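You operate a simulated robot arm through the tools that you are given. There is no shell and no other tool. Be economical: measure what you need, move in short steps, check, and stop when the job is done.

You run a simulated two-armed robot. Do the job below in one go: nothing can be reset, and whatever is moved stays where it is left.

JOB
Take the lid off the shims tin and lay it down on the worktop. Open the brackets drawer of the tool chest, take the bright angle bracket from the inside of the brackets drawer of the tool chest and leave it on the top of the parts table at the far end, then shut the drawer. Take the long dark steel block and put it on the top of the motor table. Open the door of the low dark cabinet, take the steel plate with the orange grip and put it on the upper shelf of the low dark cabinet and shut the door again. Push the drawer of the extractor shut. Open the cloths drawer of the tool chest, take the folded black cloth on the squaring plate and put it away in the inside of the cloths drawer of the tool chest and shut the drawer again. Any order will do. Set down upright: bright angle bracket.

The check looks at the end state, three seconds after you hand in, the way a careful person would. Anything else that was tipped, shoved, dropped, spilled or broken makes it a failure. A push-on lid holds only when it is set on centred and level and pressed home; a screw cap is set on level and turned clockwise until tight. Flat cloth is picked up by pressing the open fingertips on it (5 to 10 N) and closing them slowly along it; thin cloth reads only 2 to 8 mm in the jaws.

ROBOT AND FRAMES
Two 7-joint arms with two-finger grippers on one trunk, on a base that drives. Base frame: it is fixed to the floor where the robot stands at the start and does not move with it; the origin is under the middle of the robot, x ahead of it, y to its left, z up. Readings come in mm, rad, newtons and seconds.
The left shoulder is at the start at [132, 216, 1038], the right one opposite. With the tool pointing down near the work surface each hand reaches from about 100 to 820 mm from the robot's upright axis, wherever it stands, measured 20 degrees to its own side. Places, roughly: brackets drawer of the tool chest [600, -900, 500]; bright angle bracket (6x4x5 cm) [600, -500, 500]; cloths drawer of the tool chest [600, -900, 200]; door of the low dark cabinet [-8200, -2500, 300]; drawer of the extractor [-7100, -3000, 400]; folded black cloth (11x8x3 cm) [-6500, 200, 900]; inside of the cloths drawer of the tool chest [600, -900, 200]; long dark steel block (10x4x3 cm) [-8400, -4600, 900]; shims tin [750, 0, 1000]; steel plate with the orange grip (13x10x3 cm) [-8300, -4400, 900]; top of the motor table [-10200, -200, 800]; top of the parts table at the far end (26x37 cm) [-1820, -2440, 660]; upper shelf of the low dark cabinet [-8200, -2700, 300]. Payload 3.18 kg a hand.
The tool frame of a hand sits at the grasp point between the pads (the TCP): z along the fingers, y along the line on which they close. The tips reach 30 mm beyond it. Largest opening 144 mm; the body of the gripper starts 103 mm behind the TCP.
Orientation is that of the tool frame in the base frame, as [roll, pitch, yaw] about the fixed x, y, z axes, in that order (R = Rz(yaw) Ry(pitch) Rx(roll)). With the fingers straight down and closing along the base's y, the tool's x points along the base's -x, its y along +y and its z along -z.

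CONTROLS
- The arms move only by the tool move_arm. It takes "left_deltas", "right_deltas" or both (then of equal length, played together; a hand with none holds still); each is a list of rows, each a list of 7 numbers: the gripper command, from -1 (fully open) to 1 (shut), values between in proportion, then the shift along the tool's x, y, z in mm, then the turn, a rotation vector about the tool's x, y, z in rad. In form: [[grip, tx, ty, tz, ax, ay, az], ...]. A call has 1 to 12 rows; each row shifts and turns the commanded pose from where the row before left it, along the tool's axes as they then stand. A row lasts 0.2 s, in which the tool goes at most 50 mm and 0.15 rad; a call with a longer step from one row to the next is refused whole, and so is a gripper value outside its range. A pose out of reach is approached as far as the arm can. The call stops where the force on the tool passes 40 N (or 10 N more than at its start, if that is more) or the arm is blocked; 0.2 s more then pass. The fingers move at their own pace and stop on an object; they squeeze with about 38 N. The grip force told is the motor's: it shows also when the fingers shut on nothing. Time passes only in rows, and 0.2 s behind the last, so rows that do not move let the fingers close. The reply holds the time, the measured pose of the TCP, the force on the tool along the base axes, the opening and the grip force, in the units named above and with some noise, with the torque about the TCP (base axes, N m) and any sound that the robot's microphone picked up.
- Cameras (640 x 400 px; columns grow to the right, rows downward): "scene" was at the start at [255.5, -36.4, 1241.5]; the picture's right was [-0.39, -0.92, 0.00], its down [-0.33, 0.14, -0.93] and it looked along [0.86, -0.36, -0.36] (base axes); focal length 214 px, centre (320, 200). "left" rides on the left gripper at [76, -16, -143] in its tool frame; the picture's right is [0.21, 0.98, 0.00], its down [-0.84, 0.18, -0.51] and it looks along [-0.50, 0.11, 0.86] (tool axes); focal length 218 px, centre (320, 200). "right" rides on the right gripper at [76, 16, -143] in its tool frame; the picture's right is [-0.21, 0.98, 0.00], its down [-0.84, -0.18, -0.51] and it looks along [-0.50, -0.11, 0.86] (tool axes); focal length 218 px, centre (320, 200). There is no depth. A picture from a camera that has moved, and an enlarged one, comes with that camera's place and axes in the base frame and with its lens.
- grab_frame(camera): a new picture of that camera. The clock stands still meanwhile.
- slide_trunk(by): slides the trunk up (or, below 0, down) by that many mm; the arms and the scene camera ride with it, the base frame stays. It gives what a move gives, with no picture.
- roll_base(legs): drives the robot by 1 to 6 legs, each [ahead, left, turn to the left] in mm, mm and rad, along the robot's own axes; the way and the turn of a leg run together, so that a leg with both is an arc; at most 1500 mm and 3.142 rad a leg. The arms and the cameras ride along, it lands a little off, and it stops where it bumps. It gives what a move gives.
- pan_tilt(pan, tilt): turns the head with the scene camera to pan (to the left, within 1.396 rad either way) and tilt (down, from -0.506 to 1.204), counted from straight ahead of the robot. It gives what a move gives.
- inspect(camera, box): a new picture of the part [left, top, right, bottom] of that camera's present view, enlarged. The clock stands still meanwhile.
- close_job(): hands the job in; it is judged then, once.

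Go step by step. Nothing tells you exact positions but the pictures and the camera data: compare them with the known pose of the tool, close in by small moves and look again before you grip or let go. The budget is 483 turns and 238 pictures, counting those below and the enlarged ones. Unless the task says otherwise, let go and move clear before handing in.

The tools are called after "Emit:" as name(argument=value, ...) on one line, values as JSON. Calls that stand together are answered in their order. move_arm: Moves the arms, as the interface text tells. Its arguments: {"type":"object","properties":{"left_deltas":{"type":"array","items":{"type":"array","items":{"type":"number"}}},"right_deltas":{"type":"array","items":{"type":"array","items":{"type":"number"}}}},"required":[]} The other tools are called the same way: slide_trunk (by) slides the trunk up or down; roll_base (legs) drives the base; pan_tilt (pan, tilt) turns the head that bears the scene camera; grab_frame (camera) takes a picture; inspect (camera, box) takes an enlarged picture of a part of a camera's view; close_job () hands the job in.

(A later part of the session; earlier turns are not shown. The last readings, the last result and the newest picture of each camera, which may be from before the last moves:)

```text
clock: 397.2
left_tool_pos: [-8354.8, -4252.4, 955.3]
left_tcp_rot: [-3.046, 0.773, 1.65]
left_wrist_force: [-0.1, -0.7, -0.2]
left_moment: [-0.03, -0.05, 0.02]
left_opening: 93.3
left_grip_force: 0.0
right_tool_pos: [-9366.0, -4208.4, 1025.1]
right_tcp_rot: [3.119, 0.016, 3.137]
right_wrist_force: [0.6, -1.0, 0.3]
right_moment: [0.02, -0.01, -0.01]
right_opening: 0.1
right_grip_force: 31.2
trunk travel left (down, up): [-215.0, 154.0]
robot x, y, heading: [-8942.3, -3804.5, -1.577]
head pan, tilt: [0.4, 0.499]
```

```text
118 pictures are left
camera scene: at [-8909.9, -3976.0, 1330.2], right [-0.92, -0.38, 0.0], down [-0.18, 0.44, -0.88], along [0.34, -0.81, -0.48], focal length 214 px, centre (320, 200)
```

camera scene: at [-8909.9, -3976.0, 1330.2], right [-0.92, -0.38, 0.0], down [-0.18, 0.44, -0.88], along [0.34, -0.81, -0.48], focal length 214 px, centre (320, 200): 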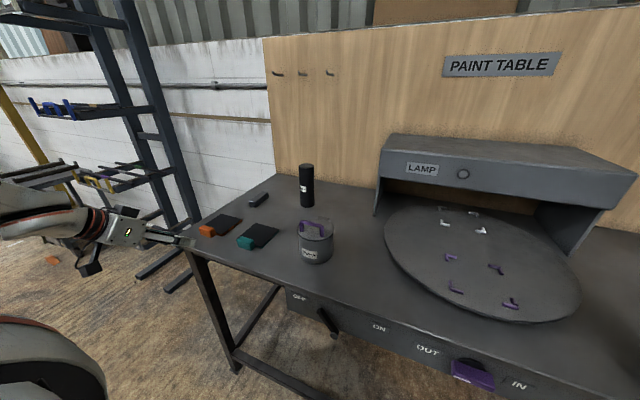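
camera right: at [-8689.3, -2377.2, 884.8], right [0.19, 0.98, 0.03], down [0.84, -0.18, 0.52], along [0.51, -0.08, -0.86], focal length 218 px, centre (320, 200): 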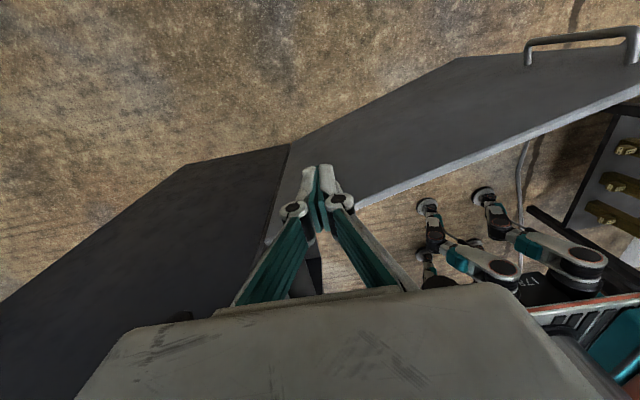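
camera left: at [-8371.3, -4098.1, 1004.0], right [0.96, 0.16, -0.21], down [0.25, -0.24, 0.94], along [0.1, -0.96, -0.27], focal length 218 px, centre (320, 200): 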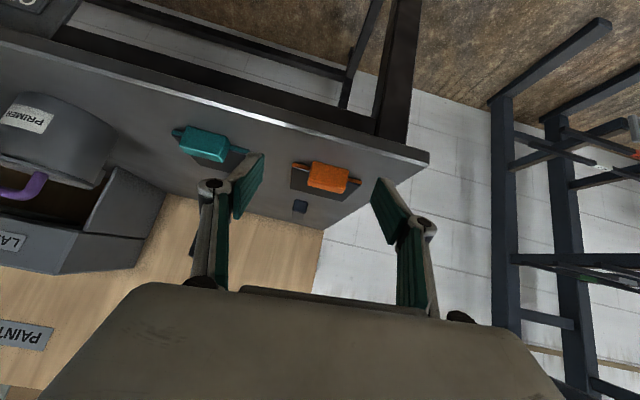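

The grip is about 49 mm wide at [-8342, -4345]. I approach along the fingers.

Emit:
move_arm(left_deltas=[[-0.3, -9, 5, 25, 0, 0, 0], [-0.3, -9, 5, 25, 0, 0, 0], [-0.3, -9, 4, 25, 0, 0, 0], [-0.3, 0, 0, 0, 0, 0, 0]])

Emit:
grab_frame(camera="left")

Emit:
inspect(camera="scene", box=[100, 170, 300, 290])

```text
clock: 398.2
left_tool_pos: [-8341.2, -4323.3, 920.8]
left_tcp_rot: [-3.047, 0.775, 1.652]
left_wrist_force: [0.3, -0.1, -0.1]
left_moment: [0.05, -0.01, 0.03]
left_opening: 93.7
left_grip_force: 0.1
right_tool_pos: [-9364.7, -4206.6, 1024.7]
right_tcp_rot: [3.119, 0.016, 3.137]
right_wrist_force: [-0.4, -0.4, 0.0]
right_moment: [-0.02, -0.03, -0.02]
right_opening: 0.1
right_grip_force: 30.3
trunk travel left (down, up): [-215.0, 154.0]
robot x, y, heading: [-8940.1, -3807.0, -1.576]
head pan, tilt: [0.4, 0.499]
```

```text
117 pictures are left
camera left: at [-8357.5, -4169.2, 968.6], right [0.96, 0.16, -0.21], down [0.25, -0.24, 0.94], along [0.1, -0.96, -0.27], focal length 218 px, centre (320, 200)
```

left: 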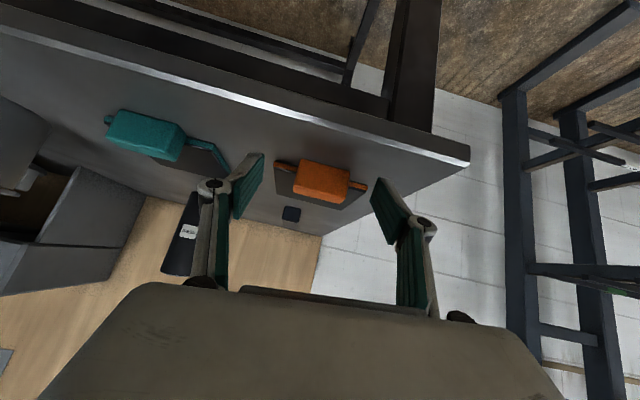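

```text
3.20 times, centred on (200, 230) of scene
camera zoom: at [-8910.2, -3974.5, 1330.5], right [-0.92, -0.38, 0.0], down [-0.18, 0.44, -0.88], along [0.34, -0.81, -0.48], focal length 686 px, centre (704, 104)
```

zoom: 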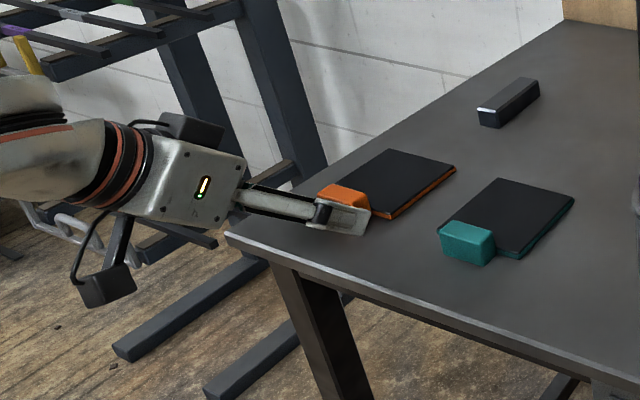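

Aligned. I move the last 25 mm and close on the grip.

Emit:
move_arm(left_deltas=[[-0.3, -4, 0, 12, 0, 0, 0], [-0.3, -4, 0, 11, 0, 0, 0], [0, 0, 0, 0, 0, 0, 0], [0.4, 0, 0, 0, 0, 0, 0], [1, 0, 0, 0, 0, 0, 0], [1, 0, 0, 0, 0, 0, 0]])

Emit:
grab_frame(camera="left")

Emit:
inspect(camera="scene", box=[140, 190, 260, 270])

```text
clock: 399.6
left_tool_pos: [-8341.7, -4345.1, 911.5]
left_tcp_rot: [-3.052, 0.777, 1.648]
left_wrist_force: [10.1, -0.3, 15.9]
left_moment: [-0.01, -1.34, 0.2]
left_opening: 50.5
left_grip_force: 37.8
right_tool_pos: [-9365.3, -4206.5, 1024.9]
right_tcp_rot: [3.121, 0.015, 3.136]
right_wrist_force: [-0.2, 0.5, -0.7]
right_moment: [-0.01, -0.01, 0.0]
right_opening: 0.3
right_grip_force: 30.5
trunk travel left (down, up): [-215.0, 154.0]
robot x, y, heading: [-8944.7, -3809.0, -1.572]
head pan, tilt: [0.4, 0.499]
```

```text
115 pictures are left
camera left: at [-8357.5, -4191.4, 959.4], right [0.96, 0.16, -0.21], down [0.24, -0.24, 0.94], along [0.1, -0.96, -0.27], focal length 218 px, centre (320, 200)
```

left: 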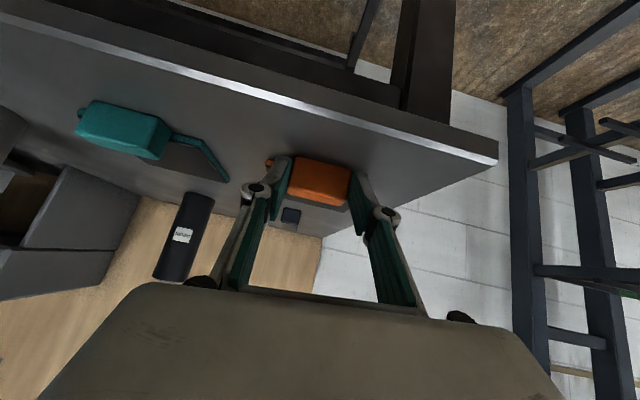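

```text
5.00 times, centred on (200, 230) of scene
camera zoom: at [-8910.2, -3974.0, 1330.7], right [-0.92, -0.38, 0.0], down [-0.18, 0.44, -0.88], along [0.34, -0.81, -0.48], focal length 1072 px, centre (920, 50)
```

zoom: 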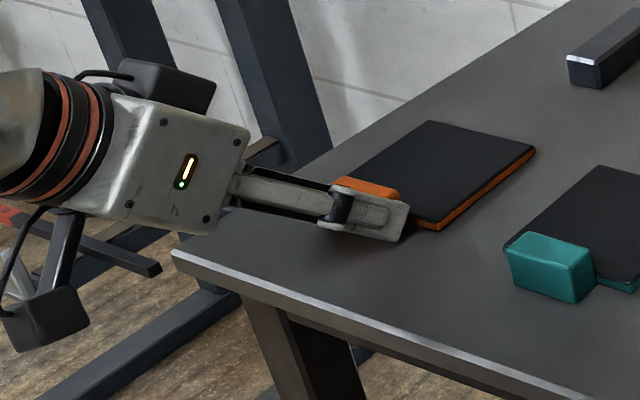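

Gripped at 50.5 mm. I lift it.

Emit:
move_arm(left_deltas=[[1, -7, 0, -7, 0, 0, 0], [1, -14, 0, -14, 0, 0, 0], [1, -20, 0, -20, 0, 0, 0], [1, -25, 0, -25, 0, 0, 0], [1, 0, 0, 0, 0, 0, 0]])

Emit:
grab_frame(camera="scene")

```text
clock: 400.8
left_tool_pos: [-8335.4, -4345.5, 1000.2]
left_tcp_rot: [-3.044, 0.773, 1.653]
left_wrist_force: [0.5, -0.2, -7.8]
left_moment: [0.6, 0.01, -0.03]
left_opening: 50.1
left_grip_force: 38.0
right_tool_pos: [-9363.9, -4208.1, 1024.6]
right_tcp_rot: [3.117, 0.017, 3.136]
right_wrist_force: [0.0, 0.1, 0.6]
right_moment: [-0.01, 0.01, 0.0]
right_opening: 0.0
right_grip_force: 30.5
trunk travel left (down, up): [-215.0, 154.0]
robot x, y, heading: [-8945.1, -3808.5, -1.577]
head pan, tilt: [0.4, 0.499]
```

```text
113 pictures are left
camera scene: at [-8908.2, -3976.3, 1330.0], right [-0.92, -0.38, 0.0], down [-0.18, 0.44, -0.88], along [0.34, -0.81, -0.48], focal length 214 px, centre (320, 200)
```

scene: 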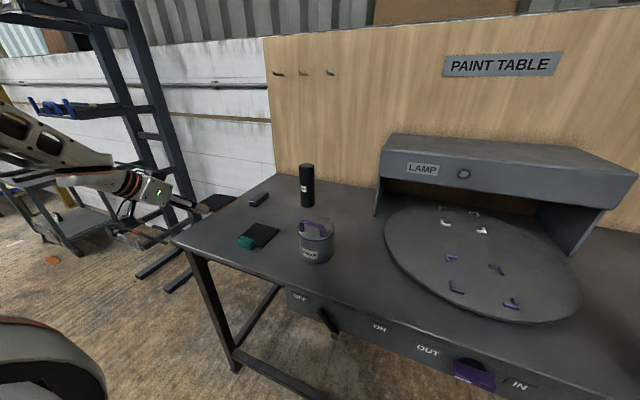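

Plate held. I back off, retract the left hand with the plate, and turn the right hand for the block (its long side runs along y, slightly skewed).

Emit:
roll_base(legs=[[-250, 0, 0]])

Emit:
move_arm(left_deltas=[[1, 30, 0, -40, 0, 0, 0], [1, 30, 0, -40, 0, 0, 0], [1, 30, 0, -40, 0, 0, 0], [1, 30, 0, -40, 0, 0, 0], [1, 0, 0, 0, 0, 0, 0], [1, 0, 0, 0, 0, 0, 0], [1, 0, 0, 0, 0, 0, 0], [1, 0, 0, 0, 0, 0, 0], [1, 0, 0, 0, 0, 0, 0], [1, 0, 0, 0, 0, 0, 0], [1, 0, 0, 0, 0, 0, 0], [1, 0, 0, 0, 0, 0, 0]], right_deltas=[[0, 0, 0, 0, 0, 0, 0.145], [-0.3, 0, 0, 0, 0, 0, 0.145], [-0.3, 0, 0, 0, 0, 0, 0.145], [-0.3, 0, 0, 0, 0, 0, 0.145], [-0.3, 0, 0, 0, 0, 0, 0.145], [-0.3, 0, 0, 0, 0, 0, 0.145], [-0.3, 0, 0, 0, 0, 0, 0.145], [-0.3, 0, 0, 0, 0, 0, 0.145], [-0.3, 0, 0, 0, 0, 0, 0.145], [-0.3, 0, 0, 0, 0, 0, 0.145], [-0.3, 0, 0, 0, 0, 0, 0.145], [-0.3, 0, 0, 0, 0, 0, 0.145]])

Emit:
pan_tilt(pan=0.3, tilt=0.5)

Emit:
grab_frame(camera="scene")

```text
clock: 402.6
left_tool_pos: [-8335.1, -4096.1, 1001.8]
left_tcp_rot: [-3.049, 0.773, 1.652]
left_wrist_force: [0.0, 0.3, -8.3]
left_moment: [0.52, 0.0, 0.01]
left_opening: 49.8
left_grip_force: 38.9
right_tool_pos: [-9361.6, -3959.2, 1025.7]
right_tcp_rot: [3.119, 0.017, 3.136]
right_wrist_force: [-0.6, -0.6, 0.8]
right_moment: [-0.02, 0.01, 0.02]
right_opening: 0.0
right_grip_force: 30.6
trunk travel left (down, up): [-215.0, 154.0]
robot x, y, heading: [-8942.2, -3559.2, -1.578]
head pan, tilt: [0.4, 0.499]
```

```text
clock: 405.2
left_tool_pos: [-8330.5, -3954.5, 1021.6]
left_tcp_rot: [-3.042, 0.775, 1.653]
left_wrist_force: [-0.5, 0.2, -8.8]
left_moment: [0.58, 0.0, 0.0]
left_opening: 50.0
left_grip_force: 37.8
left hand out of reach, approached as far as the arm can: row 3, 4
right_tool_pos: [-9418.6, -3964.0, 1051.1]
right_tcp_rot: [3.118, -0.036, 1.404]
right_wrist_force: [-0.1, -0.3, 0.2]
right_moment: [-0.02, 0.0, 0.0]
right_opening: 93.5
right_grip_force: 0.0
right hand out of reach, approached as far as the arm can: row 11, 12
trunk travel left (down, up): [-215.0, 154.0]
robot x, y, heading: [-8943.8, -3560.3, -1.577]
head pan, tilt: [0.4, 0.499]
```

```text
clock: 405.9
left_tool_pos: [-8329.8, -3955.5, 1021.1]
left_tcp_rot: [-3.044, 0.774, 1.653]
left_wrist_force: [-0.5, 0.3, -8.1]
left_moment: [0.58, 0.02, 0.02]
left_opening: 49.7
left_grip_force: 37.9
right_tool_pos: [-9418.6, -3964.1, 1051.1]
right_tcp_rot: [3.117, -0.032, 1.408]
right_wrist_force: [-0.6, -0.5, 0.7]
right_moment: [-0.01, -0.01, 0.01]
right_opening: 93.8
right_grip_force: 0.0
trunk travel left (down, up): [-215.0, 154.0]
robot x, y, heading: [-8942.5, -3558.5, -1.579]
head pan, tilt: [0.3, 0.499]
```

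```text
112 pictures are left
camera scene: at [-8916.1, -3729.9, 1330.2], right [-0.96, -0.29, 0.0], down [-0.14, 0.46, -0.88], along [0.25, -0.84, -0.48], focal length 214 px, centre (320, 200)
```

scene: 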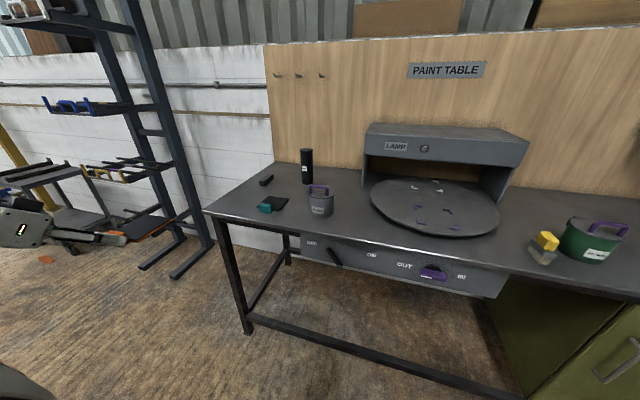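

I drive left so that the block comes in front of the right hand, then bring the hand inward.

Emit:
roll_base(legs=[[0, 765, 0]])

Emit:
move_arm(right_deltas=[[-0.3, -20, 35, 0, 0, 0.03, 0], [-0.3, -20, 40, 0, 0, 0, 0], [-0.3, -20, 40, 0, 0, 0, 0], [-0.3, -25, 40, 0, 0, 0, 0], [-0.3, -25, 40, 0, 0, 0, 0], [-0.3, -25, 40, 0, 0, 0, 0], [-0.3, -25, 20, 0, 0, 0, 0], [-0.3, 0, 0, 0, 0, 0, 0]])

Emit:
grab_frame(camera="right")

```text
clock: 413.1
left_tool_pos: [-7550.2, -3953.3, 1020.9]
left_tcp_rot: [-3.045, 0.775, 1.656]
left_wrist_force: [-0.5, -0.7, -7.8]
left_moment: [0.6, 0.0, 0.03]
left_opening: 49.8
left_grip_force: 37.9
right_tool_pos: [-8640.0, -3968.7, 1052.5]
right_tcp_rot: [3.117, -0.033, 1.413]
right_wrist_force: [-0.6, -0.1, -0.2]
right_moment: [-0.01, 0.06, 0.02]
right_opening: 93.5
right_grip_force: 0.0
trunk travel left (down, up): [-215.0, 154.0]
robot x, y, heading: [-8163.6, -3558.5, -1.572]
head pan, tilt: [0.3, 0.499]
```

```text
clock: 414.9
left_tool_pos: [-7550.7, -3952.5, 1022.3]
left_tcp_rot: [-3.044, 0.778, 1.659]
left_wrist_force: [-1.2, 0.4, -7.7]
left_moment: [0.58, -0.01, 0.0]
left_opening: 49.8
left_grip_force: 38.1
right_tool_pos: [-8562.6, -4163.8, 1089.8]
right_tcp_rot: [3.117, -0.065, 1.415]
right_wrist_force: [-0.2, 0.2, -0.2]
right_moment: [-0.04, 0.01, 0.03]
right_opening: 93.7
right_grip_force: 0.0
right hand out of reach, approached as far as the arm can: row 1, 2, 3, 4, 5, 6
trunk travel left (down, up): [-215.0, 154.0]
robot x, y, heading: [-8164.6, -3559.7, -1.571]
head pan, tilt: [0.3, 0.499]
```

```text
111 pictures are left
camera right: at [-8538.5, -4099.6, 1236.9], right [0.93, -0.36, 0.01], down [-0.33, -0.83, 0.45], along [-0.15, -0.42, -0.89], focal length 218 px, centre (320, 200)
```

right: 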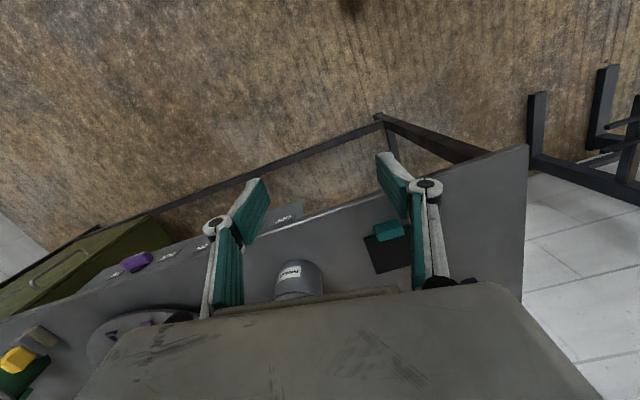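

Emit:
roll_base(legs=[[0, 195, 0], [250, 0, 0]])

Emit:
move_arm(right_deltas=[[-0.3, -30, 0, 10, 0, -0.065, 0], [-0.3, -30, 5, 20, 0, 0, 0], [-0.3, -30, 5, 20, 0, 0, 0], [-0.3, 0, 0, 0, 0, 0, 0]])

Emit:
grab_frame(camera="right")

Emit:
grab_frame(camera="scene")

```text
clock: 418.7
left_tool_pos: [-7351.4, -4203.1, 1021.1]
left_tcp_rot: [-3.045, 0.775, 1.655]
left_wrist_force: [-0.1, -0.5, -9.7]
left_moment: [0.62, 0.0, 0.0]
left_opening: 49.9
left_grip_force: 37.9
right_tool_pos: [-8362.2, -4408.9, 1088.7]
right_tcp_rot: [3.116, -0.066, 1.413]
right_wrist_force: [0.6, -0.2, -1.0]
right_moment: [0.01, 0.0, -0.01]
right_opening: 93.3
right_grip_force: 0.0
trunk travel left (down, up): [-215.0, 154.0]
robot x, y, heading: [-7966.1, -3807.6, -1.576]
head pan, tilt: [0.3, 0.499]
```

```text
clock: 419.7
left_tool_pos: [-7351.1, -4201.4, 1022.4]
left_tcp_rot: [-3.042, 0.774, 1.654]
left_wrist_force: [0.0, 0.8, -8.4]
left_moment: [0.54, 0.05, 0.02]
left_opening: 49.4
left_grip_force: 38.4
right_tool_pos: [-8383.2, -4495.0, 1036.9]
right_tcp_rot: [3.115, 0.001, 1.41]
right_wrist_force: [0.7, -0.5, 1.0]
right_moment: [-0.04, 0.03, -0.03]
right_opening: 93.7
right_grip_force: 0.0
right hand out of reach, approached as far as the arm can: row 1
trunk travel left (down, up): [-215.0, 154.0]
robot x, y, heading: [-7966.5, -3805.4, -1.573]
head pan, tilt: [0.3, 0.499]
```

```text
110 pictures are left
camera right: at [-8357.5, -4422.2, 1178.8], right [0.93, -0.36, 0.03], down [-0.32, -0.8, 0.5], along [-0.16, -0.48, -0.86], focal length 218 px, centre (320, 200)
```

right: 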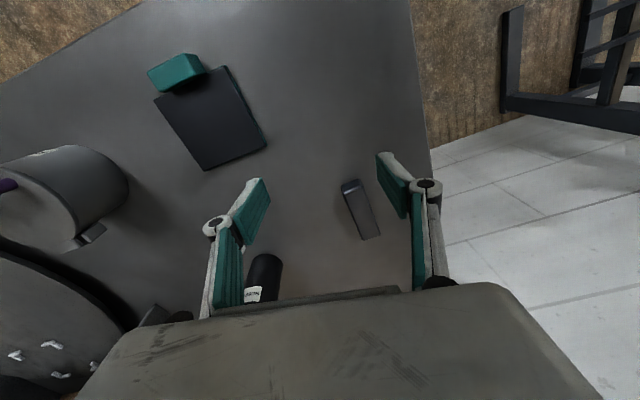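

```text
109 pictures are left
camera scene: at [-7937.8, -3977.9, 1330.5], right [-0.96, -0.29, 0.0], down [-0.14, 0.46, -0.88], along [0.26, -0.84, -0.48], focal length 214 px, centre (320, 200)
```

scene: 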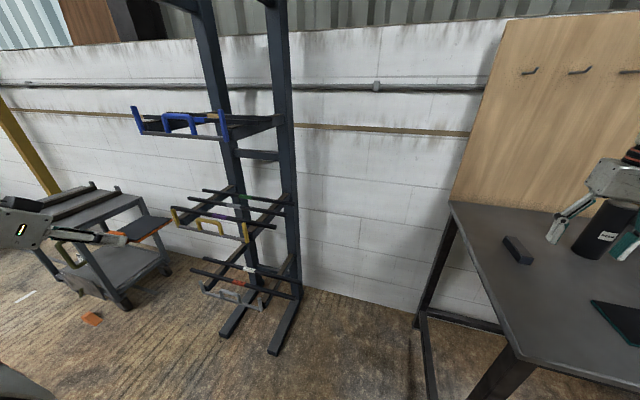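

The block is nearly parallel to y at [-8358, -4616]. I drive up, square the hand and go above it.

Emit:
roll_base(legs=[[100, 24, 0]])

Emit:
move_arm(right_deltas=[[-0.3, 0, 0, 10, 0, 0, -0.1], [-0.3, -20, 0, 15, 0, 0, -0.1], [-0.3, 0, 0, 0, 0, 0, 0]])

Emit:
grab_frame(camera="right")

```text
clock: 420.8
left_tool_pos: [-7328.5, -4304.4, 1021.2]
left_tcp_rot: [-3.044, 0.774, 1.652]
left_wrist_force: [0.3, -0.1, -7.9]
left_moment: [0.6, -0.01, -0.04]
left_opening: 49.6
left_grip_force: 38.7
right_tool_pos: [-8360.3, -4593.5, 1035.7]
right_tcp_rot: [3.115, -0.002, 1.411]
right_wrist_force: [0.0, -0.4, 0.0]
right_moment: [0.03, 0.0, 0.02]
right_opening: 93.7
right_grip_force: 0.1
trunk travel left (down, up): [-215.0, 154.0]
robot x, y, heading: [-7941.7, -3907.6, -1.574]
head pan, tilt: [0.3, 0.499]
```

```text
clock: 421.6
left_tool_pos: [-7328.2, -4301.0, 1021.7]
left_tcp_rot: [-3.042, 0.775, 1.654]
left_wrist_force: [0.9, 0.2, -8.3]
left_moment: [0.54, 0.02, 0.0]
left_opening: 49.6
left_grip_force: 37.4
right_tool_pos: [-8361.4, -4612.3, 1010.7]
right_tcp_rot: [3.115, 0.007, 1.611]
right_wrist_force: [0.2, 0.6, 0.0]
right_moment: [-0.06, 0.04, 0.01]
right_opening: 93.6
right_grip_force: 0.0
trunk travel left (down, up): [-215.0, 154.0]
robot x, y, heading: [-7940.5, -3907.2, -1.573]
head pan, tilt: [0.3, 0.499]
```

```text
108 pictures are left
camera right: at [-8350.9, -4535.4, 1153.4], right [0.99, -0.17, 0.03], down [-0.16, -0.85, 0.51], along [-0.06, -0.5, -0.86], focal length 218 px, centre (320, 200)
```

right: 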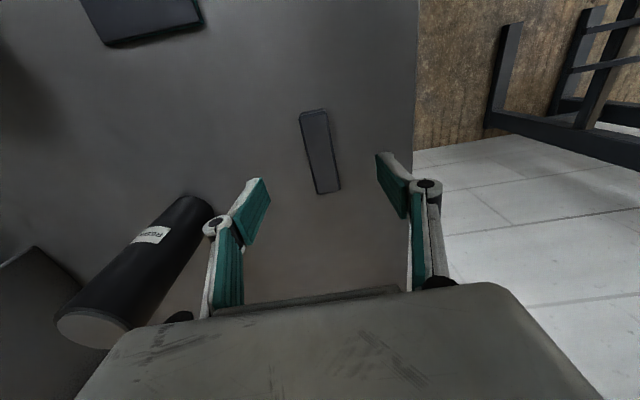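

Centred. I descend and grip.

Emit:
move_arm(right_deltas=[[-0.3, -4, 3, 35, 0, 0, 0], [-0.3, 0, 0, 35, 0, 0, 0], [-0.3, 0, 0, 12, 0, 0, 0], [-0.3, 0, 0, 8, 0, 0, 0], [-0.3, 0, 0, 5, 0, 0, 0], [-0.3, 0, 0, 0, 0, 0, 0]])

Emit:
grab_frame(camera="right")

```text
clock: 423.0
left_tool_pos: [-7328.8, -4303.5, 1021.6]
left_tcp_rot: [-3.045, 0.776, 1.652]
left_wrist_force: [-0.7, -0.4, -8.9]
left_moment: [0.56, -0.03, -0.02]
left_opening: 49.6
left_grip_force: 38.0
right_tool_pos: [-8354.6, -4617.5, 915.0]
right_tcp_rot: [3.115, 0.005, 1.609]
right_wrist_force: [-0.6, 0.3, 0.9]
right_moment: [-0.02, 0.0, 0.0]
right_opening: 93.7
right_grip_force: 0.0
trunk travel left (down, up): [-215.0, 154.0]
robot x, y, heading: [-7941.3, -3908.1, -1.578]
head pan, tilt: [0.3, 0.499]
```

```text
107 pictures are left
camera right: at [-8345.3, -4540.7, 1056.9], right [0.98, -0.17, 0.03], down [-0.16, -0.85, 0.51], along [-0.06, -0.5, -0.86], focal length 218 px, centre (320, 200)
```

right: 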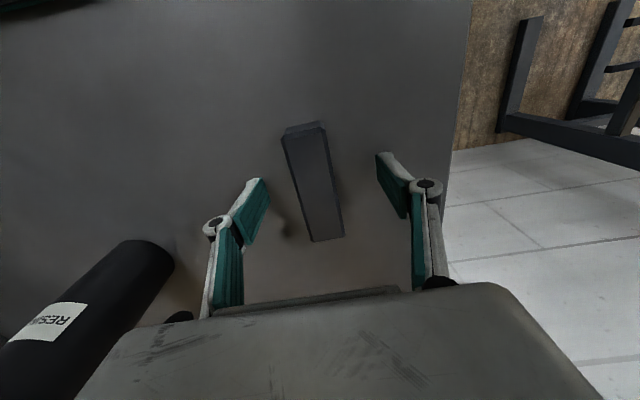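

Emit:
move_arm(right_deltas=[[-0.3, 0, -4, 4, 0, 0, 0], [0, 0, 0, 0, 0, 0, 0], [0.4, 0, 0, 0, 0, 0, 0], [1, 0, 0, 0, 0, 0, 0], [1, 0, 0, 0, 0, 0, 0]])

Emit:
grab_frame(camera="right")

```text
clock: 424.2
left_tool_pos: [-7328.2, -4302.9, 1021.9]
left_tcp_rot: [-3.044, 0.775, 1.653]
left_wrist_force: [0.2, 0.4, -8.4]
left_moment: [0.57, -0.01, 0.02]
left_opening: 49.6
left_grip_force: 38.1
right_tool_pos: [-8359.1, -4617.6, 911.2]
right_tcp_rot: [3.115, 0.005, 1.609]
right_wrist_force: [-0.4, 0.7, 0.6]
right_moment: [0.05, 0.1, -0.13]
right_opening: 31.7
right_grip_force: 37.7
trunk travel left (down, up): [-215.0, 154.0]
robot x, y, heading: [-7939.6, -3908.9, -1.582]
head pan, tilt: [0.3, 0.499]
```

```text
106 pictures are left
camera right: at [-8349.0, -4541.0, 1053.7], right [0.98, -0.17, 0.03], down [-0.16, -0.85, 0.51], along [-0.06, -0.5, -0.86], focal length 218 px, centre (320, 200)
```

right: 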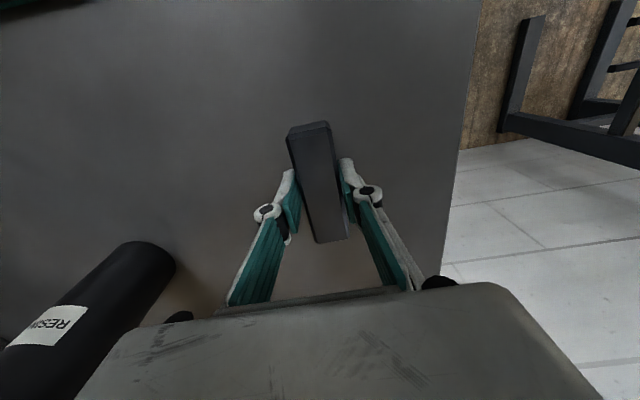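

Gripped at 32 mm. I lift the block and back away.

Emit:
move_arm(right_deltas=[[1, 0, 0, -15, 0, 0, 0], [1, 0, 0, -30, 0, 0, 0], [1, 0, 0, -35, 0, 0, 0], [1, 0, 0, -35, 0, 0, 0], [1, 0, 0, 0, 0, 0, 0]])

Emit:
roll_base(legs=[[-340, 0, 0]])

Emit:
grab_frame(camera="right")

```text
clock: 425.4
left_tool_pos: [-7329.8, -4303.5, 1021.3]
left_tcp_rot: [-3.043, 0.774, 1.65]
left_wrist_force: [-0.5, -0.9, -8.6]
left_moment: [0.56, 0.01, 0.0]
left_opening: 49.6
left_grip_force: 37.9
right_tool_pos: [-8363.8, -4617.4, 1026.2]
right_tcp_rot: [3.116, 0.003, 1.61]
right_wrist_force: [-0.7, -0.8, -7.4]
right_moment: [0.01, -0.03, 0.0]
right_opening: 31.6
right_grip_force: 38.4
trunk travel left (down, up): [-215.0, 154.0]
robot x, y, heading: [-7936.7, -3907.0, -1.571]
head pan, tilt: [0.3, 0.499]
```

```text
clock: 427.6
left_tool_pos: [-7327.2, -3961.1, 1021.4]
left_tcp_rot: [-3.044, 0.775, 1.657]
left_wrist_force: [-0.4, 0.3, -8.6]
left_moment: [0.53, -0.04, 0.0]
left_opening: 49.5
left_grip_force: 38.1
right_tool_pos: [-8359.0, -4279.0, 1026.6]
right_tcp_rot: [3.117, 0.003, 1.613]
right_wrist_force: [-0.8, -0.2, -7.1]
right_moment: [0.01, -0.01, 0.02]
right_opening: 32.0
right_grip_force: 37.7
trunk travel left (down, up): [-215.0, 154.0]
robot x, y, heading: [-7935.8, -3566.2, -1.581]
head pan, tilt: [0.3, 0.499]
```

```text
105 pictures are left
camera right: at [-8349.7, -4202.7, 1168.1], right [0.99, -0.17, 0.03], down [-0.16, -0.85, 0.51], along [-0.06, -0.5, -0.86], focal length 218 px, centre (320, 200)
```

right: 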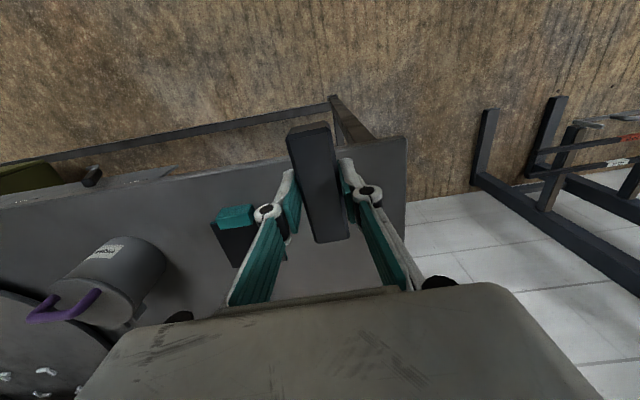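

Both held. I drive to the far side and up toward the motor table.

Emit:
roll_base(legs=[[-150, 0, 0.01], [0, -1320, 0], [-1500, 0, 0]])

Emit:
pan_tilt(pan=-1.39, tilt=0.3)

Emit:
grab_frame(camera="scene")

```text
clock: 447.4
left_tool_pos: [-8630.5, -2293.4, 1019.9]
left_tcp_rot: [-3.043, 0.773, 1.649]
left_wrist_force: [1.0, 0.5, -7.3]
left_moment: [0.55, 0.02, 0.01]
left_opening: 49.6
left_grip_force: 37.8
right_tool_pos: [-9665.9, -2605.3, 1025.8]
right_tcp_rot: [3.115, 0.005, 1.609]
right_wrist_force: [-0.2, -0.1, -7.3]
right_moment: [-0.01, -0.04, 0.0]
right_opening: 31.9
right_grip_force: 38.4
trunk travel left (down, up): [-215.0, 154.0]
robot x, y, heading: [-9242.7, -1895.9, -1.578]
head pan, tilt: [0.3, 0.499]
```

```text
clock: 449.2
left_tool_pos: [-8631.1, -2293.7, 1020.6]
left_tcp_rot: [-3.043, 0.772, 1.65]
left_wrist_force: [-0.3, 0.8, -8.4]
left_moment: [0.61, 0.0, 0.0]
left_opening: 49.5
left_grip_force: 38.4
right_tool_pos: [-9665.9, -2604.8, 1026.0]
right_tcp_rot: [3.114, 0.003, 1.606]
right_wrist_force: [-0.9, 0.6, -6.7]
right_moment: [0.06, 0.04, 0.01]
right_opening: 31.5
right_grip_force: 38.7
trunk travel left (down, up): [-215.0, 154.0]
robot x, y, heading: [-9244.8, -1898.7, -1.571]
head pan, tilt: [-1.389, 0.3]
```

```text
104 pictures are left
camera scene: at [-9335.3, -1997.3, 1348.6], right [-0.17, 0.98, 0.0], down [0.29, 0.05, -0.96], along [-0.94, -0.17, -0.3], focal length 214 px, centre (320, 200)
```

scene: 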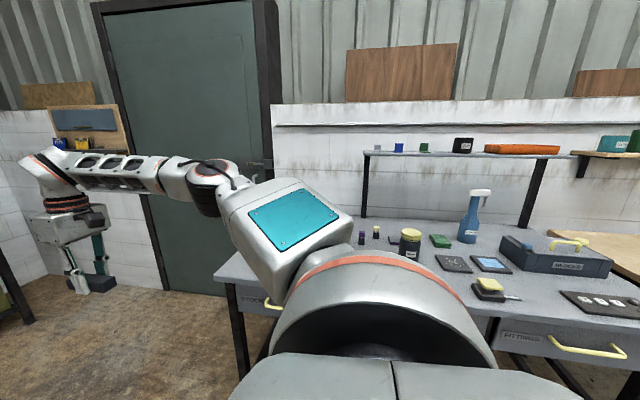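

I turn left in place to face +x and look toward the motor table side.

Emit:
roll_base(legs=[[0, 0, 1.4]])

Emit:
pan_tilt(pan=1.2, tilt=0.4)

Emit:
grab_frame(camera="scene")

Emit:
pan_tilt(pan=0.2, tilt=0.4)

Emit:
grab_frame(camera="scene")

```text
clock: 453.0
left_tool_pos: [-8753.7, -1355.2, 1022.0]
left_tcp_rot: [-3.044, 0.774, 3.062]
left_wrist_force: [0.5, -0.4, -8.0]
left_moment: [0.08, 0.55, 0.0]
left_opening: 49.9
left_grip_force: 37.9
right_tool_pos: [-8609.1, -2425.8, 1025.7]
right_tcp_rot: [3.116, 0.005, 3.021]
right_wrist_force: [-0.7, 0.5, -7.1]
right_moment: [-0.04, 0.02, 0.0]
right_opening: 31.2
right_grip_force: 38.0
trunk travel left (down, up): [-215.0, 154.0]
robot x, y, heading: [-9244.0, -1903.3, -0.167]
head pan, tilt: [-1.389, 0.3]
```

```text
clock: 455.4
left_tool_pos: [-8752.9, -1355.6, 1019.4]
left_tcp_rot: [-3.047, 0.773, 3.064]
left_wrist_force: [0.7, 0.2, -7.7]
left_moment: [0.07, 0.58, 0.01]
left_opening: 49.6
left_grip_force: 37.6
right_tool_pos: [-8609.8, -2427.4, 1026.3]
right_tcp_rot: [3.115, 0.006, 3.02]
right_wrist_force: [0.4, 0.2, -6.6]
right_moment: [-0.01, 0.02, 0.03]
right_opening: 31.7
right_grip_force: 38.1
trunk travel left (down, up): [-215.0, 154.0]
robot x, y, heading: [-9239.8, -1897.1, -0.162]
head pan, tilt: [1.201, 0.4]
```

```text
103 pictures are left
camera scene: at [-9111.8, -1830.1, 1339.3], right [0.86, -0.51, 0.0], down [-0.2, -0.33, -0.92], along [0.47, 0.79, -0.39], focal length 214 px, centre (320, 200)
```

scene: 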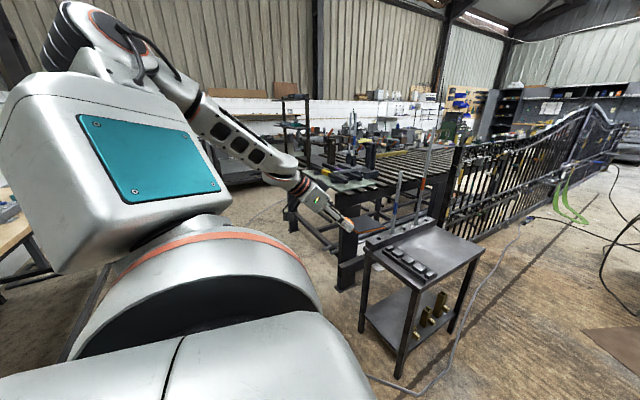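

```text
clock: 456.6
left_tool_pos: [-8752.8, -1354.7, 1022.0]
left_tcp_rot: [-3.044, 0.774, 3.064]
left_wrist_force: [-0.3, -0.5, -8.8]
left_moment: [0.09, 0.58, 0.0]
left_opening: 49.6
left_grip_force: 38.3
right_tool_pos: [-8609.9, -2426.2, 1025.7]
right_tcp_rot: [3.115, 0.003, 3.018]
right_wrist_force: [0.1, -1.0, -6.9]
right_moment: [0.0, 0.03, -0.01]
right_opening: 31.7
right_grip_force: 37.6
trunk travel left (down, up): [-215.0, 154.0]
robot x, y, heading: [-9245.3, -1899.4, -0.165]
head pan, tilt: [0.201, 0.4]
```

```text
102 pictures are left
camera scene: at [-9066.5, -1906.5, 1339.2], right [0.04, -1.0, 0.0], down [-0.39, -0.01, -0.92], along [0.92, 0.03, -0.39], focal length 214 px, centre (320, 200)
```

scene: 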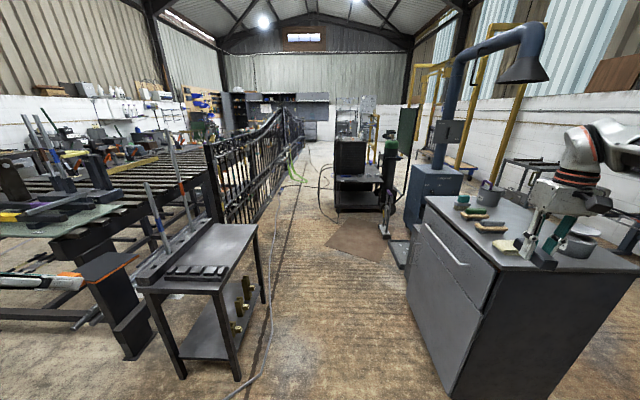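

I see a slatted table and another small table (the one my base touched). I turn further left toward the motor table.

Emit:
roll_base(legs=[[0, 0, 1.5]])

Emit:
pan_tilt(pan=0.4, tilt=0.4)

Emit:
grab_frame(camera="scene")

```text
clock: 460.7
left_tool_pos: [-9739.1, -1360.9, 1020.3]
left_tcp_rot: [-3.041, 0.772, -1.736]
left_wrist_force: [0.6, -0.8, -8.5]
left_moment: [-0.58, 0.15, 0.03]
left_opening: 49.5
left_grip_force: 38.0
right_tool_pos: [-8660.7, -1311.7, 1025.9]
right_tcp_rot: [3.115, 0.004, -1.779]
right_wrist_force: [-0.1, 0.4, -7.5]
right_moment: [-0.05, -0.01, 0.02]
right_opening: 31.7
right_grip_force: 38.0
trunk travel left (down, up): [-215.0, 154.0]
robot x, y, heading: [-9242.2, -1896.7, 1.318]
head pan, tilt: [0.201, 0.4]
```

```text
clock: 461.4
left_tool_pos: [-9738.0, -1362.9, 1021.0]
left_tcp_rot: [-3.041, 0.773, -1.737]
left_wrist_force: [0.3, -0.1, -8.8]
left_moment: [-0.57, 0.13, 0.02]
left_opening: 49.6
left_grip_force: 37.8
right_tool_pos: [-8659.0, -1310.3, 1025.9]
right_tcp_rot: [3.115, 0.003, -1.78]
right_wrist_force: [0.9, -0.2, -7.2]
right_moment: [-0.03, -0.04, 0.04]
right_opening: 31.7
right_grip_force: 37.9
trunk travel left (down, up): [-215.0, 154.0]
robot x, y, heading: [-9240.5, -1897.2, 1.317]
head pan, tilt: [0.4, 0.4]
```

```text
101 pictures are left
camera scene: at [-9235.6, -1722.0, 1339.2], right [0.99, 0.15, 0.0], down [0.06, -0.39, -0.92], along [-0.14, 0.91, -0.39], focal length 214 px, centre (320, 200)
```

scene: 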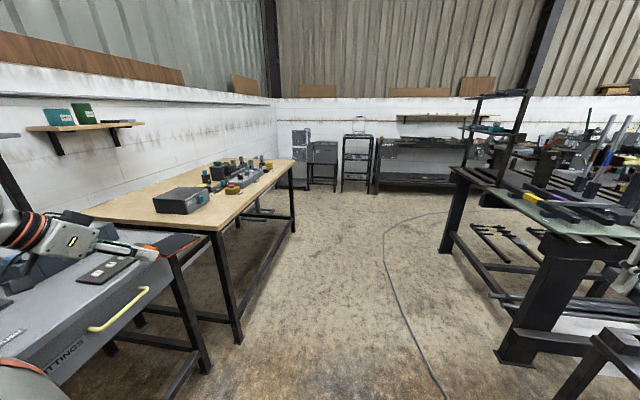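

The wooden table ahead left is the motor table; its near corner is free around [-9985, -800]. I reposition and turn to face -x so that the right hand reaches it.

Emit:
roll_base(legs=[[322, -65, 0], [0, 0, 1.82]])

Emit:
pan_tilt(pan=-0.5, tilt=0.5)

Emit:
grab_frame(camera="scene")

```text
clock: 468.1
left_tool_pos: [-9474.9, -2219.6, 1021.6]
left_tcp_rot: [-3.042, 0.772, 0.11]
left_wrist_force: [0.2, 1.2, -8.7]
left_moment: [0.02, -0.6, 0.03]
left_opening: 49.8
left_grip_force: 37.7
right_tool_pos: [-9820.6, -1193.4, 1025.8]
right_tcp_rot: [3.116, 0.003, 0.068]
right_wrist_force: [0.4, 0.4, -8.3]
right_moment: [0.01, -0.03, 0.02]
right_opening: 32.0
right_grip_force: 37.9
trunk travel left (down, up): [-215.0, 154.0]
robot x, y, heading: [-9096.5, -1603.8, -3.119]
head pan, tilt: [0.4, 0.4]
```

```text
clock: 469.2
left_tool_pos: [-9474.8, -2220.4, 1020.7]
left_tcp_rot: [-3.043, 0.773, 0.112]
left_wrist_force: [0.5, -0.1, -8.6]
left_moment: [-0.01, -0.57, 0.01]
left_opening: 49.2
left_grip_force: 37.5
right_tool_pos: [-9818.8, -1194.7, 1025.2]
right_tcp_rot: [3.116, 0.004, 0.067]
right_wrist_force: [-0.1, 0.3, -6.2]
right_moment: [-0.01, -0.04, 0.03]
right_opening: 31.9
right_grip_force: 37.5
trunk travel left (down, up): [-215.0, 154.0]
robot x, y, heading: [-9092.7, -1594.7, -3.112]
head pan, tilt: [-0.499, 0.499]
```

```text
100 pictures are left
camera scene: at [-9263.5, -1557.1, 1330.1], right [0.46, 0.89, 0.0], down [0.43, -0.22, -0.88], along [-0.78, 0.4, -0.48], focal length 214 px, centre (320, 200)
```

scene: 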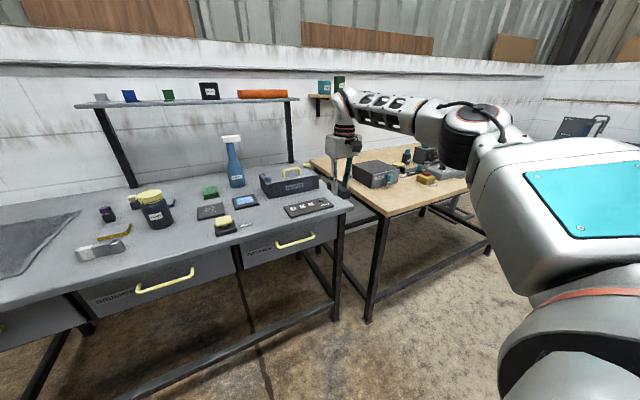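

Emit:
roll_base(legs=[[0, -394, 0], [150, 0, 0]])

Emit:
grab_frame(camera="right")

Emit:
grab_frame(camera="scene")

```text
clock: 474.2
left_tool_pos: [-9631.5, -1831.4, 1021.5]
left_tcp_rot: [-3.043, 0.774, 0.108]
left_wrist_force: [-1.0, 0.9, -9.0]
left_moment: [0.02, -0.59, 0.0]
left_opening: 49.7
left_grip_force: 37.7
right_tool_pos: [-9973.6, -806.2, 1024.8]
right_tcp_rot: [3.116, 0.002, 0.065]
right_wrist_force: [-0.5, 0.0, -7.5]
right_moment: [0.06, -0.1, 0.01]
right_opening: 31.8
right_grip_force: 37.9
trunk travel left (down, up): [-215.0, 154.0]
robot x, y, heading: [-9249.4, -1209.8, -3.122]
head pan, tilt: [-0.499, 0.499]
```

```text
99 pictures are left
camera right: at [-9894.9, -814.3, 1167.1], right [-0.14, -0.99, 0.03], down [-0.85, 0.14, 0.5], along [-0.5, 0.05, -0.86], focal length 218 px, centre (320, 200)
```

right: 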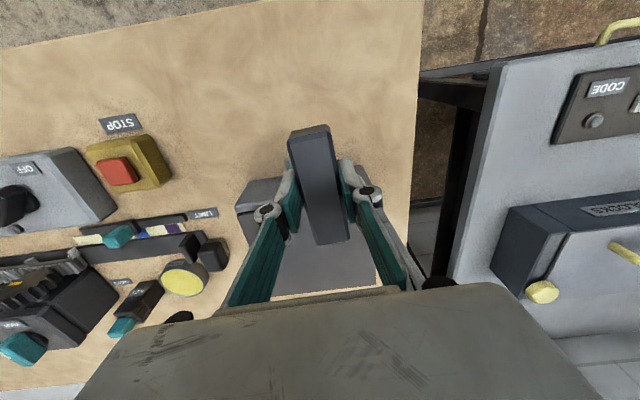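

```text
98 pictures are left
camera scene: at [-9418.5, -1169.3, 1330.1], right [0.46, 0.89, 0.0], down [0.43, -0.22, -0.88], along [-0.78, 0.4, -0.48], focal length 214 px, centre (320, 200)
```

scene: 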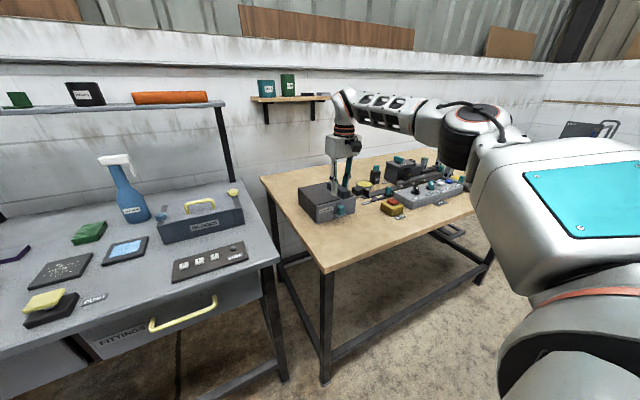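

The grey box lies right below the hand; the free wood is nearer the edge. I shift 50 mm back to [-9925, -792] and lower.

Emit:
roll_base(legs=[[-50, -14, 0]])

Emit:
move_arm(right_deltas=[[1, 0, 0, 35, 0, 0, 0], [1, 0, 0, 35, 0, 0, 0], [1, 0, 0, 35, 0, 0, 0], [1, 0, 0, 0, 0, 0, 0]])

Emit:
grab_frame(camera="right")

Emit:
inspect(camera="scene", box=[260, 120, 440, 280])

```text
clock: 475.1
left_tool_pos: [-9579.7, -1817.3, 1021.6]
left_tcp_rot: [-3.044, 0.771, 0.109]
left_wrist_force: [0.9, 0.1, -8.1]
left_moment: [-0.01, -0.58, 0.01]
left_opening: 49.2
left_grip_force: 38.0
right_tool_pos: [-9921.8, -790.7, 1025.9]
right_tcp_rot: [3.115, 0.004, 0.064]
right_wrist_force: [-0.1, 0.5, -7.0]
right_moment: [0.01, 0.0, 0.03]
right_opening: 31.9
right_grip_force: 38.1
trunk travel left (down, up): [-215.0, 154.0]
robot x, y, heading: [-9200.8, -1195.0, -3.118]
head pan, tilt: [-0.499, 0.499]
```

```text
clock: 476.1
left_tool_pos: [-9581.0, -1816.7, 1021.0]
left_tcp_rot: [-3.042, 0.774, 0.11]
left_wrist_force: [-0.1, -0.4, -8.1]
left_moment: [-0.01, -0.54, 0.01]
left_opening: 49.7
left_grip_force: 38.0
right_tool_pos: [-9923.1, -792.8, 921.1]
right_tcp_rot: [3.116, 0.002, 0.065]
right_wrist_force: [0.1, -1.0, -7.2]
right_moment: [0.01, -0.02, 0.03]
right_opening: 31.6
right_grip_force: 37.9
trunk travel left (down, up): [-215.0, 154.0]
robot x, y, heading: [-9200.4, -1192.9, -3.117]
head pan, tilt: [-0.499, 0.499]
```

```text
97 pictures are left
camera right: at [-9844.9, -801.8, 1062.7], right [-0.14, -0.99, 0.03], down [-0.85, 0.14, 0.51], along [-0.5, 0.05, -0.86], focal length 218 px, centre (320, 200)
```

right: 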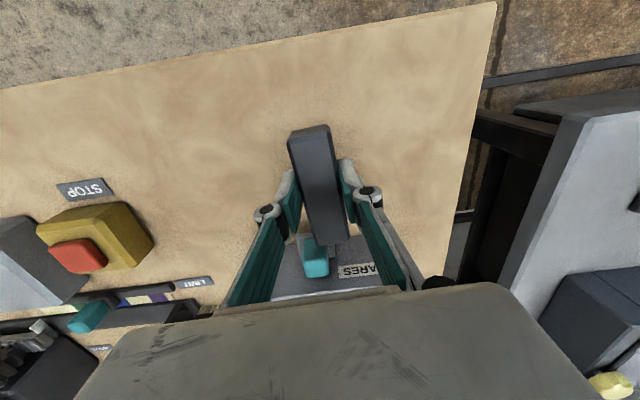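

```text
2.50 times, centred on (350, 200) of scene
camera zoom: at [-9367.3, -1155.0, 1330.4], right [0.46, 0.89, 0.0], down [0.43, -0.22, -0.88], along [-0.78, 0.4, -0.48], focal length 536 px, centre (245, 200)
```

zoom: 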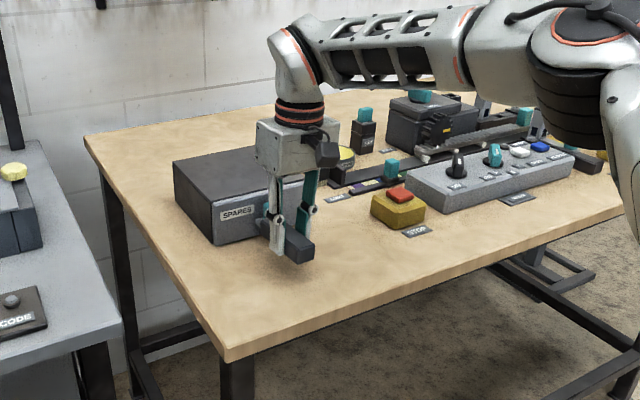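

The SPARES box knob is close to the block's end, so I shift 115 mm to the left where the wood is clear.

Emit:
roll_base(legs=[[-8, 115, 0]])

Emit:
move_arm(right_deltas=[[1, 0, 0, 35, 0, 0, 0], [1, 0, 0, 15, 0, 0, 0], [1, 0, 0, 8, 0, 0, 0], [1, 0, 0, 0, 0, 0, 0]])

Emit:
grab_frame(camera="right")

Emit:
inspect(camera="scene", box=[260, 120, 440, 280])

```text
clock: 477.8
left_tool_pos: [-9569.5, -1930.8, 1020.2]
left_tcp_rot: [-3.044, 0.772, 0.111]
left_wrist_force: [0.2, -0.9, -8.9]
left_moment: [0.04, -0.58, -0.02]
left_opening: 49.9
left_grip_force: 38.1
right_tool_pos: [-9914.4, -908.0, 920.2]
right_tcp_rot: [3.116, 0.002, 0.066]
right_wrist_force: [0.3, -0.3, -6.9]
right_moment: [0.06, -0.07, 0.0]
right_opening: 31.9
right_grip_force: 37.4
trunk travel left (down, up): [-215.0, 154.0]
robot x, y, heading: [-9193.0, -1309.5, -3.12]
head pan, tilt: [-0.499, 0.499]
```

```text
clock: 478.6
left_tool_pos: [-9565.5, -1931.9, 1019.1]
left_tcp_rot: [-3.036, 0.774, 0.111]
left_wrist_force: [-0.5, 0.0, -8.8]
left_moment: [0.01, -0.6, -0.03]
left_opening: 49.5
left_grip_force: 38.1
right_tool_pos: [-9915.0, -910.3, 880.7]
right_tcp_rot: [3.113, 0.022, 0.06]
right_wrist_force: [9.7, -1.8, 29.0]
right_moment: [0.66, -1.34, -0.27]
right_opening: 31.5
right_grip_force: 37.8
trunk travel left (down, up): [-215.0, 154.0]
robot x, y, heading: [-9190.3, -1306.7, -3.12]
head pan, tilt: [-0.499, 0.499]
stopped in row 3 (right hand): the force on the tool passed its limit at 48 N (the readings are from after the stop); the commanded pose is now the measured one
```

```text
95 pictures are left
camera right: at [-9833.7, -918.7, 1020.7], right [-0.15, -0.99, 0.03], down [-0.84, 0.14, 0.52], along [-0.52, 0.05, -0.85], focal length 218 px, centre (320, 200)
```

right: 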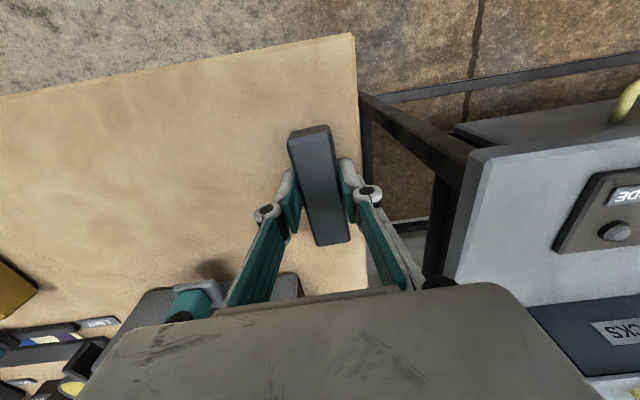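

```text
2.50 times, centred on (350, 200) of scene
camera zoom: at [-9353.2, -1270.7, 1331.2], right [0.46, 0.89, 0.0], down [0.42, -0.22, -0.88], along [-0.78, 0.4, -0.48], focal length 536 px, centre (245, 200)
```

zoom: 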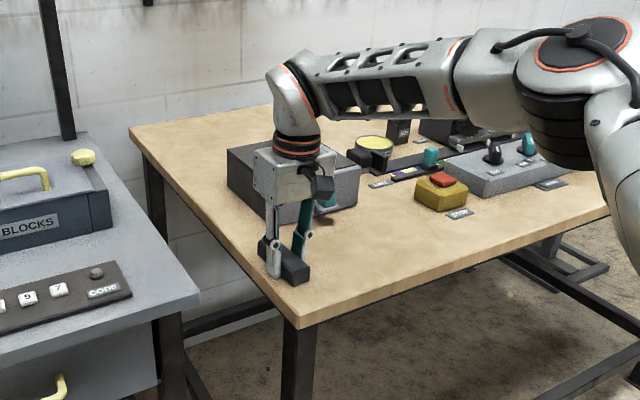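

Contact: the table is reached, but the spot is close to the table's edge. I lift slightly, shift 35 mm inward and set it down again.

Emit:
move_arm(right_deltas=[[1, 0, 0, -25, 0, 0, 0], [1, 0, 0, 0, 0, 0, 0]])

Emit:
roll_base(legs=[[0, -38, 0]])

Emit:
grab_frame(camera="right")

```text
clock: 479.2
left_tool_pos: [-9567.9, -1931.6, 1019.1]
left_tcp_rot: [-3.041, 0.771, 0.11]
left_wrist_force: [0.0, 0.7, -8.7]
left_moment: [0.0, -0.55, -0.02]
left_opening: 49.6
left_grip_force: 38.3
right_tool_pos: [-9915.5, -907.4, 898.0]
right_tcp_rot: [3.115, 0.014, 0.065]
right_wrist_force: [0.5, 0.2, -7.9]
right_moment: [0.01, -0.1, -0.04]
right_opening: 31.4
right_grip_force: 38.2
trunk travel left (down, up): [-215.0, 154.0]
robot x, y, heading: [-9191.8, -1306.8, -3.119]
head pan, tilt: [-0.499, 0.499]
```

```text
clock: 480.2
left_tool_pos: [-9569.9, -1893.4, 1020.2]
left_tcp_rot: [-3.043, 0.771, 0.109]
left_wrist_force: [-0.1, 0.4, -7.5]
left_moment: [-0.02, -0.6, -0.03]
left_opening: 49.6
left_grip_force: 37.9
right_tool_pos: [-9915.8, -870.3, 897.7]
right_tcp_rot: [3.115, 0.014, 0.064]
right_wrist_force: [0.9, 0.3, -7.2]
right_moment: [-0.01, -0.04, -0.01]
right_opening: 31.7
right_grip_force: 38.1
trunk travel left (down, up): [-215.0, 154.0]
robot x, y, heading: [-9192.1, -1274.4, -3.123]
head pan, tilt: [-0.499, 0.499]
```

```text
93 pictures are left
camera right: at [-9836.4, -879.1, 1038.6], right [-0.15, -0.99, 0.03], down [-0.85, 0.14, 0.51], along [-0.51, 0.05, -0.86], focal length 218 px, centre (320, 200)
```

right: 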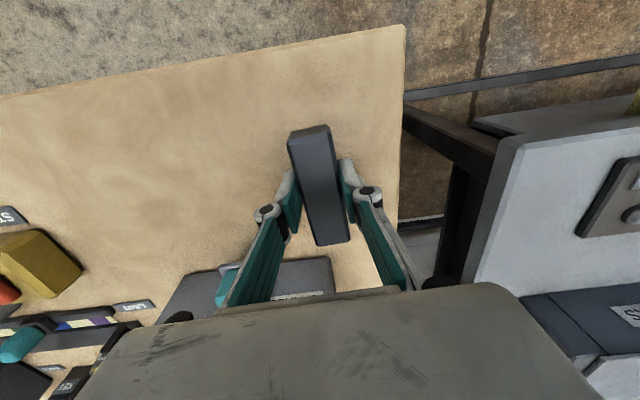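

Emit:
move_arm(right_deltas=[[1, 0, 0, 8, 0, 0.014, 0], [1, 0, 0, 4, 0, 0, 0], [1, 0, 0, 3, 0, 0, 0], [1, 0, 0, 0, 0, 0, 0]])

```text
clock: 481.2
left_tool_pos: [-9570.0, -1893.8, 1020.8]
left_tcp_rot: [-3.044, 0.772, 0.11]
left_wrist_force: [0.0, -0.2, -8.2]
left_moment: [0.01, -0.58, -0.02]
left_opening: 49.6
left_grip_force: 37.9
right_tool_pos: [-9916.4, -871.4, 882.0]
right_tcp_rot: [3.114, 0.0, 0.065]
right_wrist_force: [0.6, -0.3, -6.6]
right_moment: [0.0, -0.03, 0.03]
right_opening: 31.5
right_grip_force: 37.9
trunk travel left (down, up): [-215.0, 154.0]
robot x, y, heading: [-9190.6, -1267.5, -3.119]
head pan, tilt: [-0.499, 0.499]
```

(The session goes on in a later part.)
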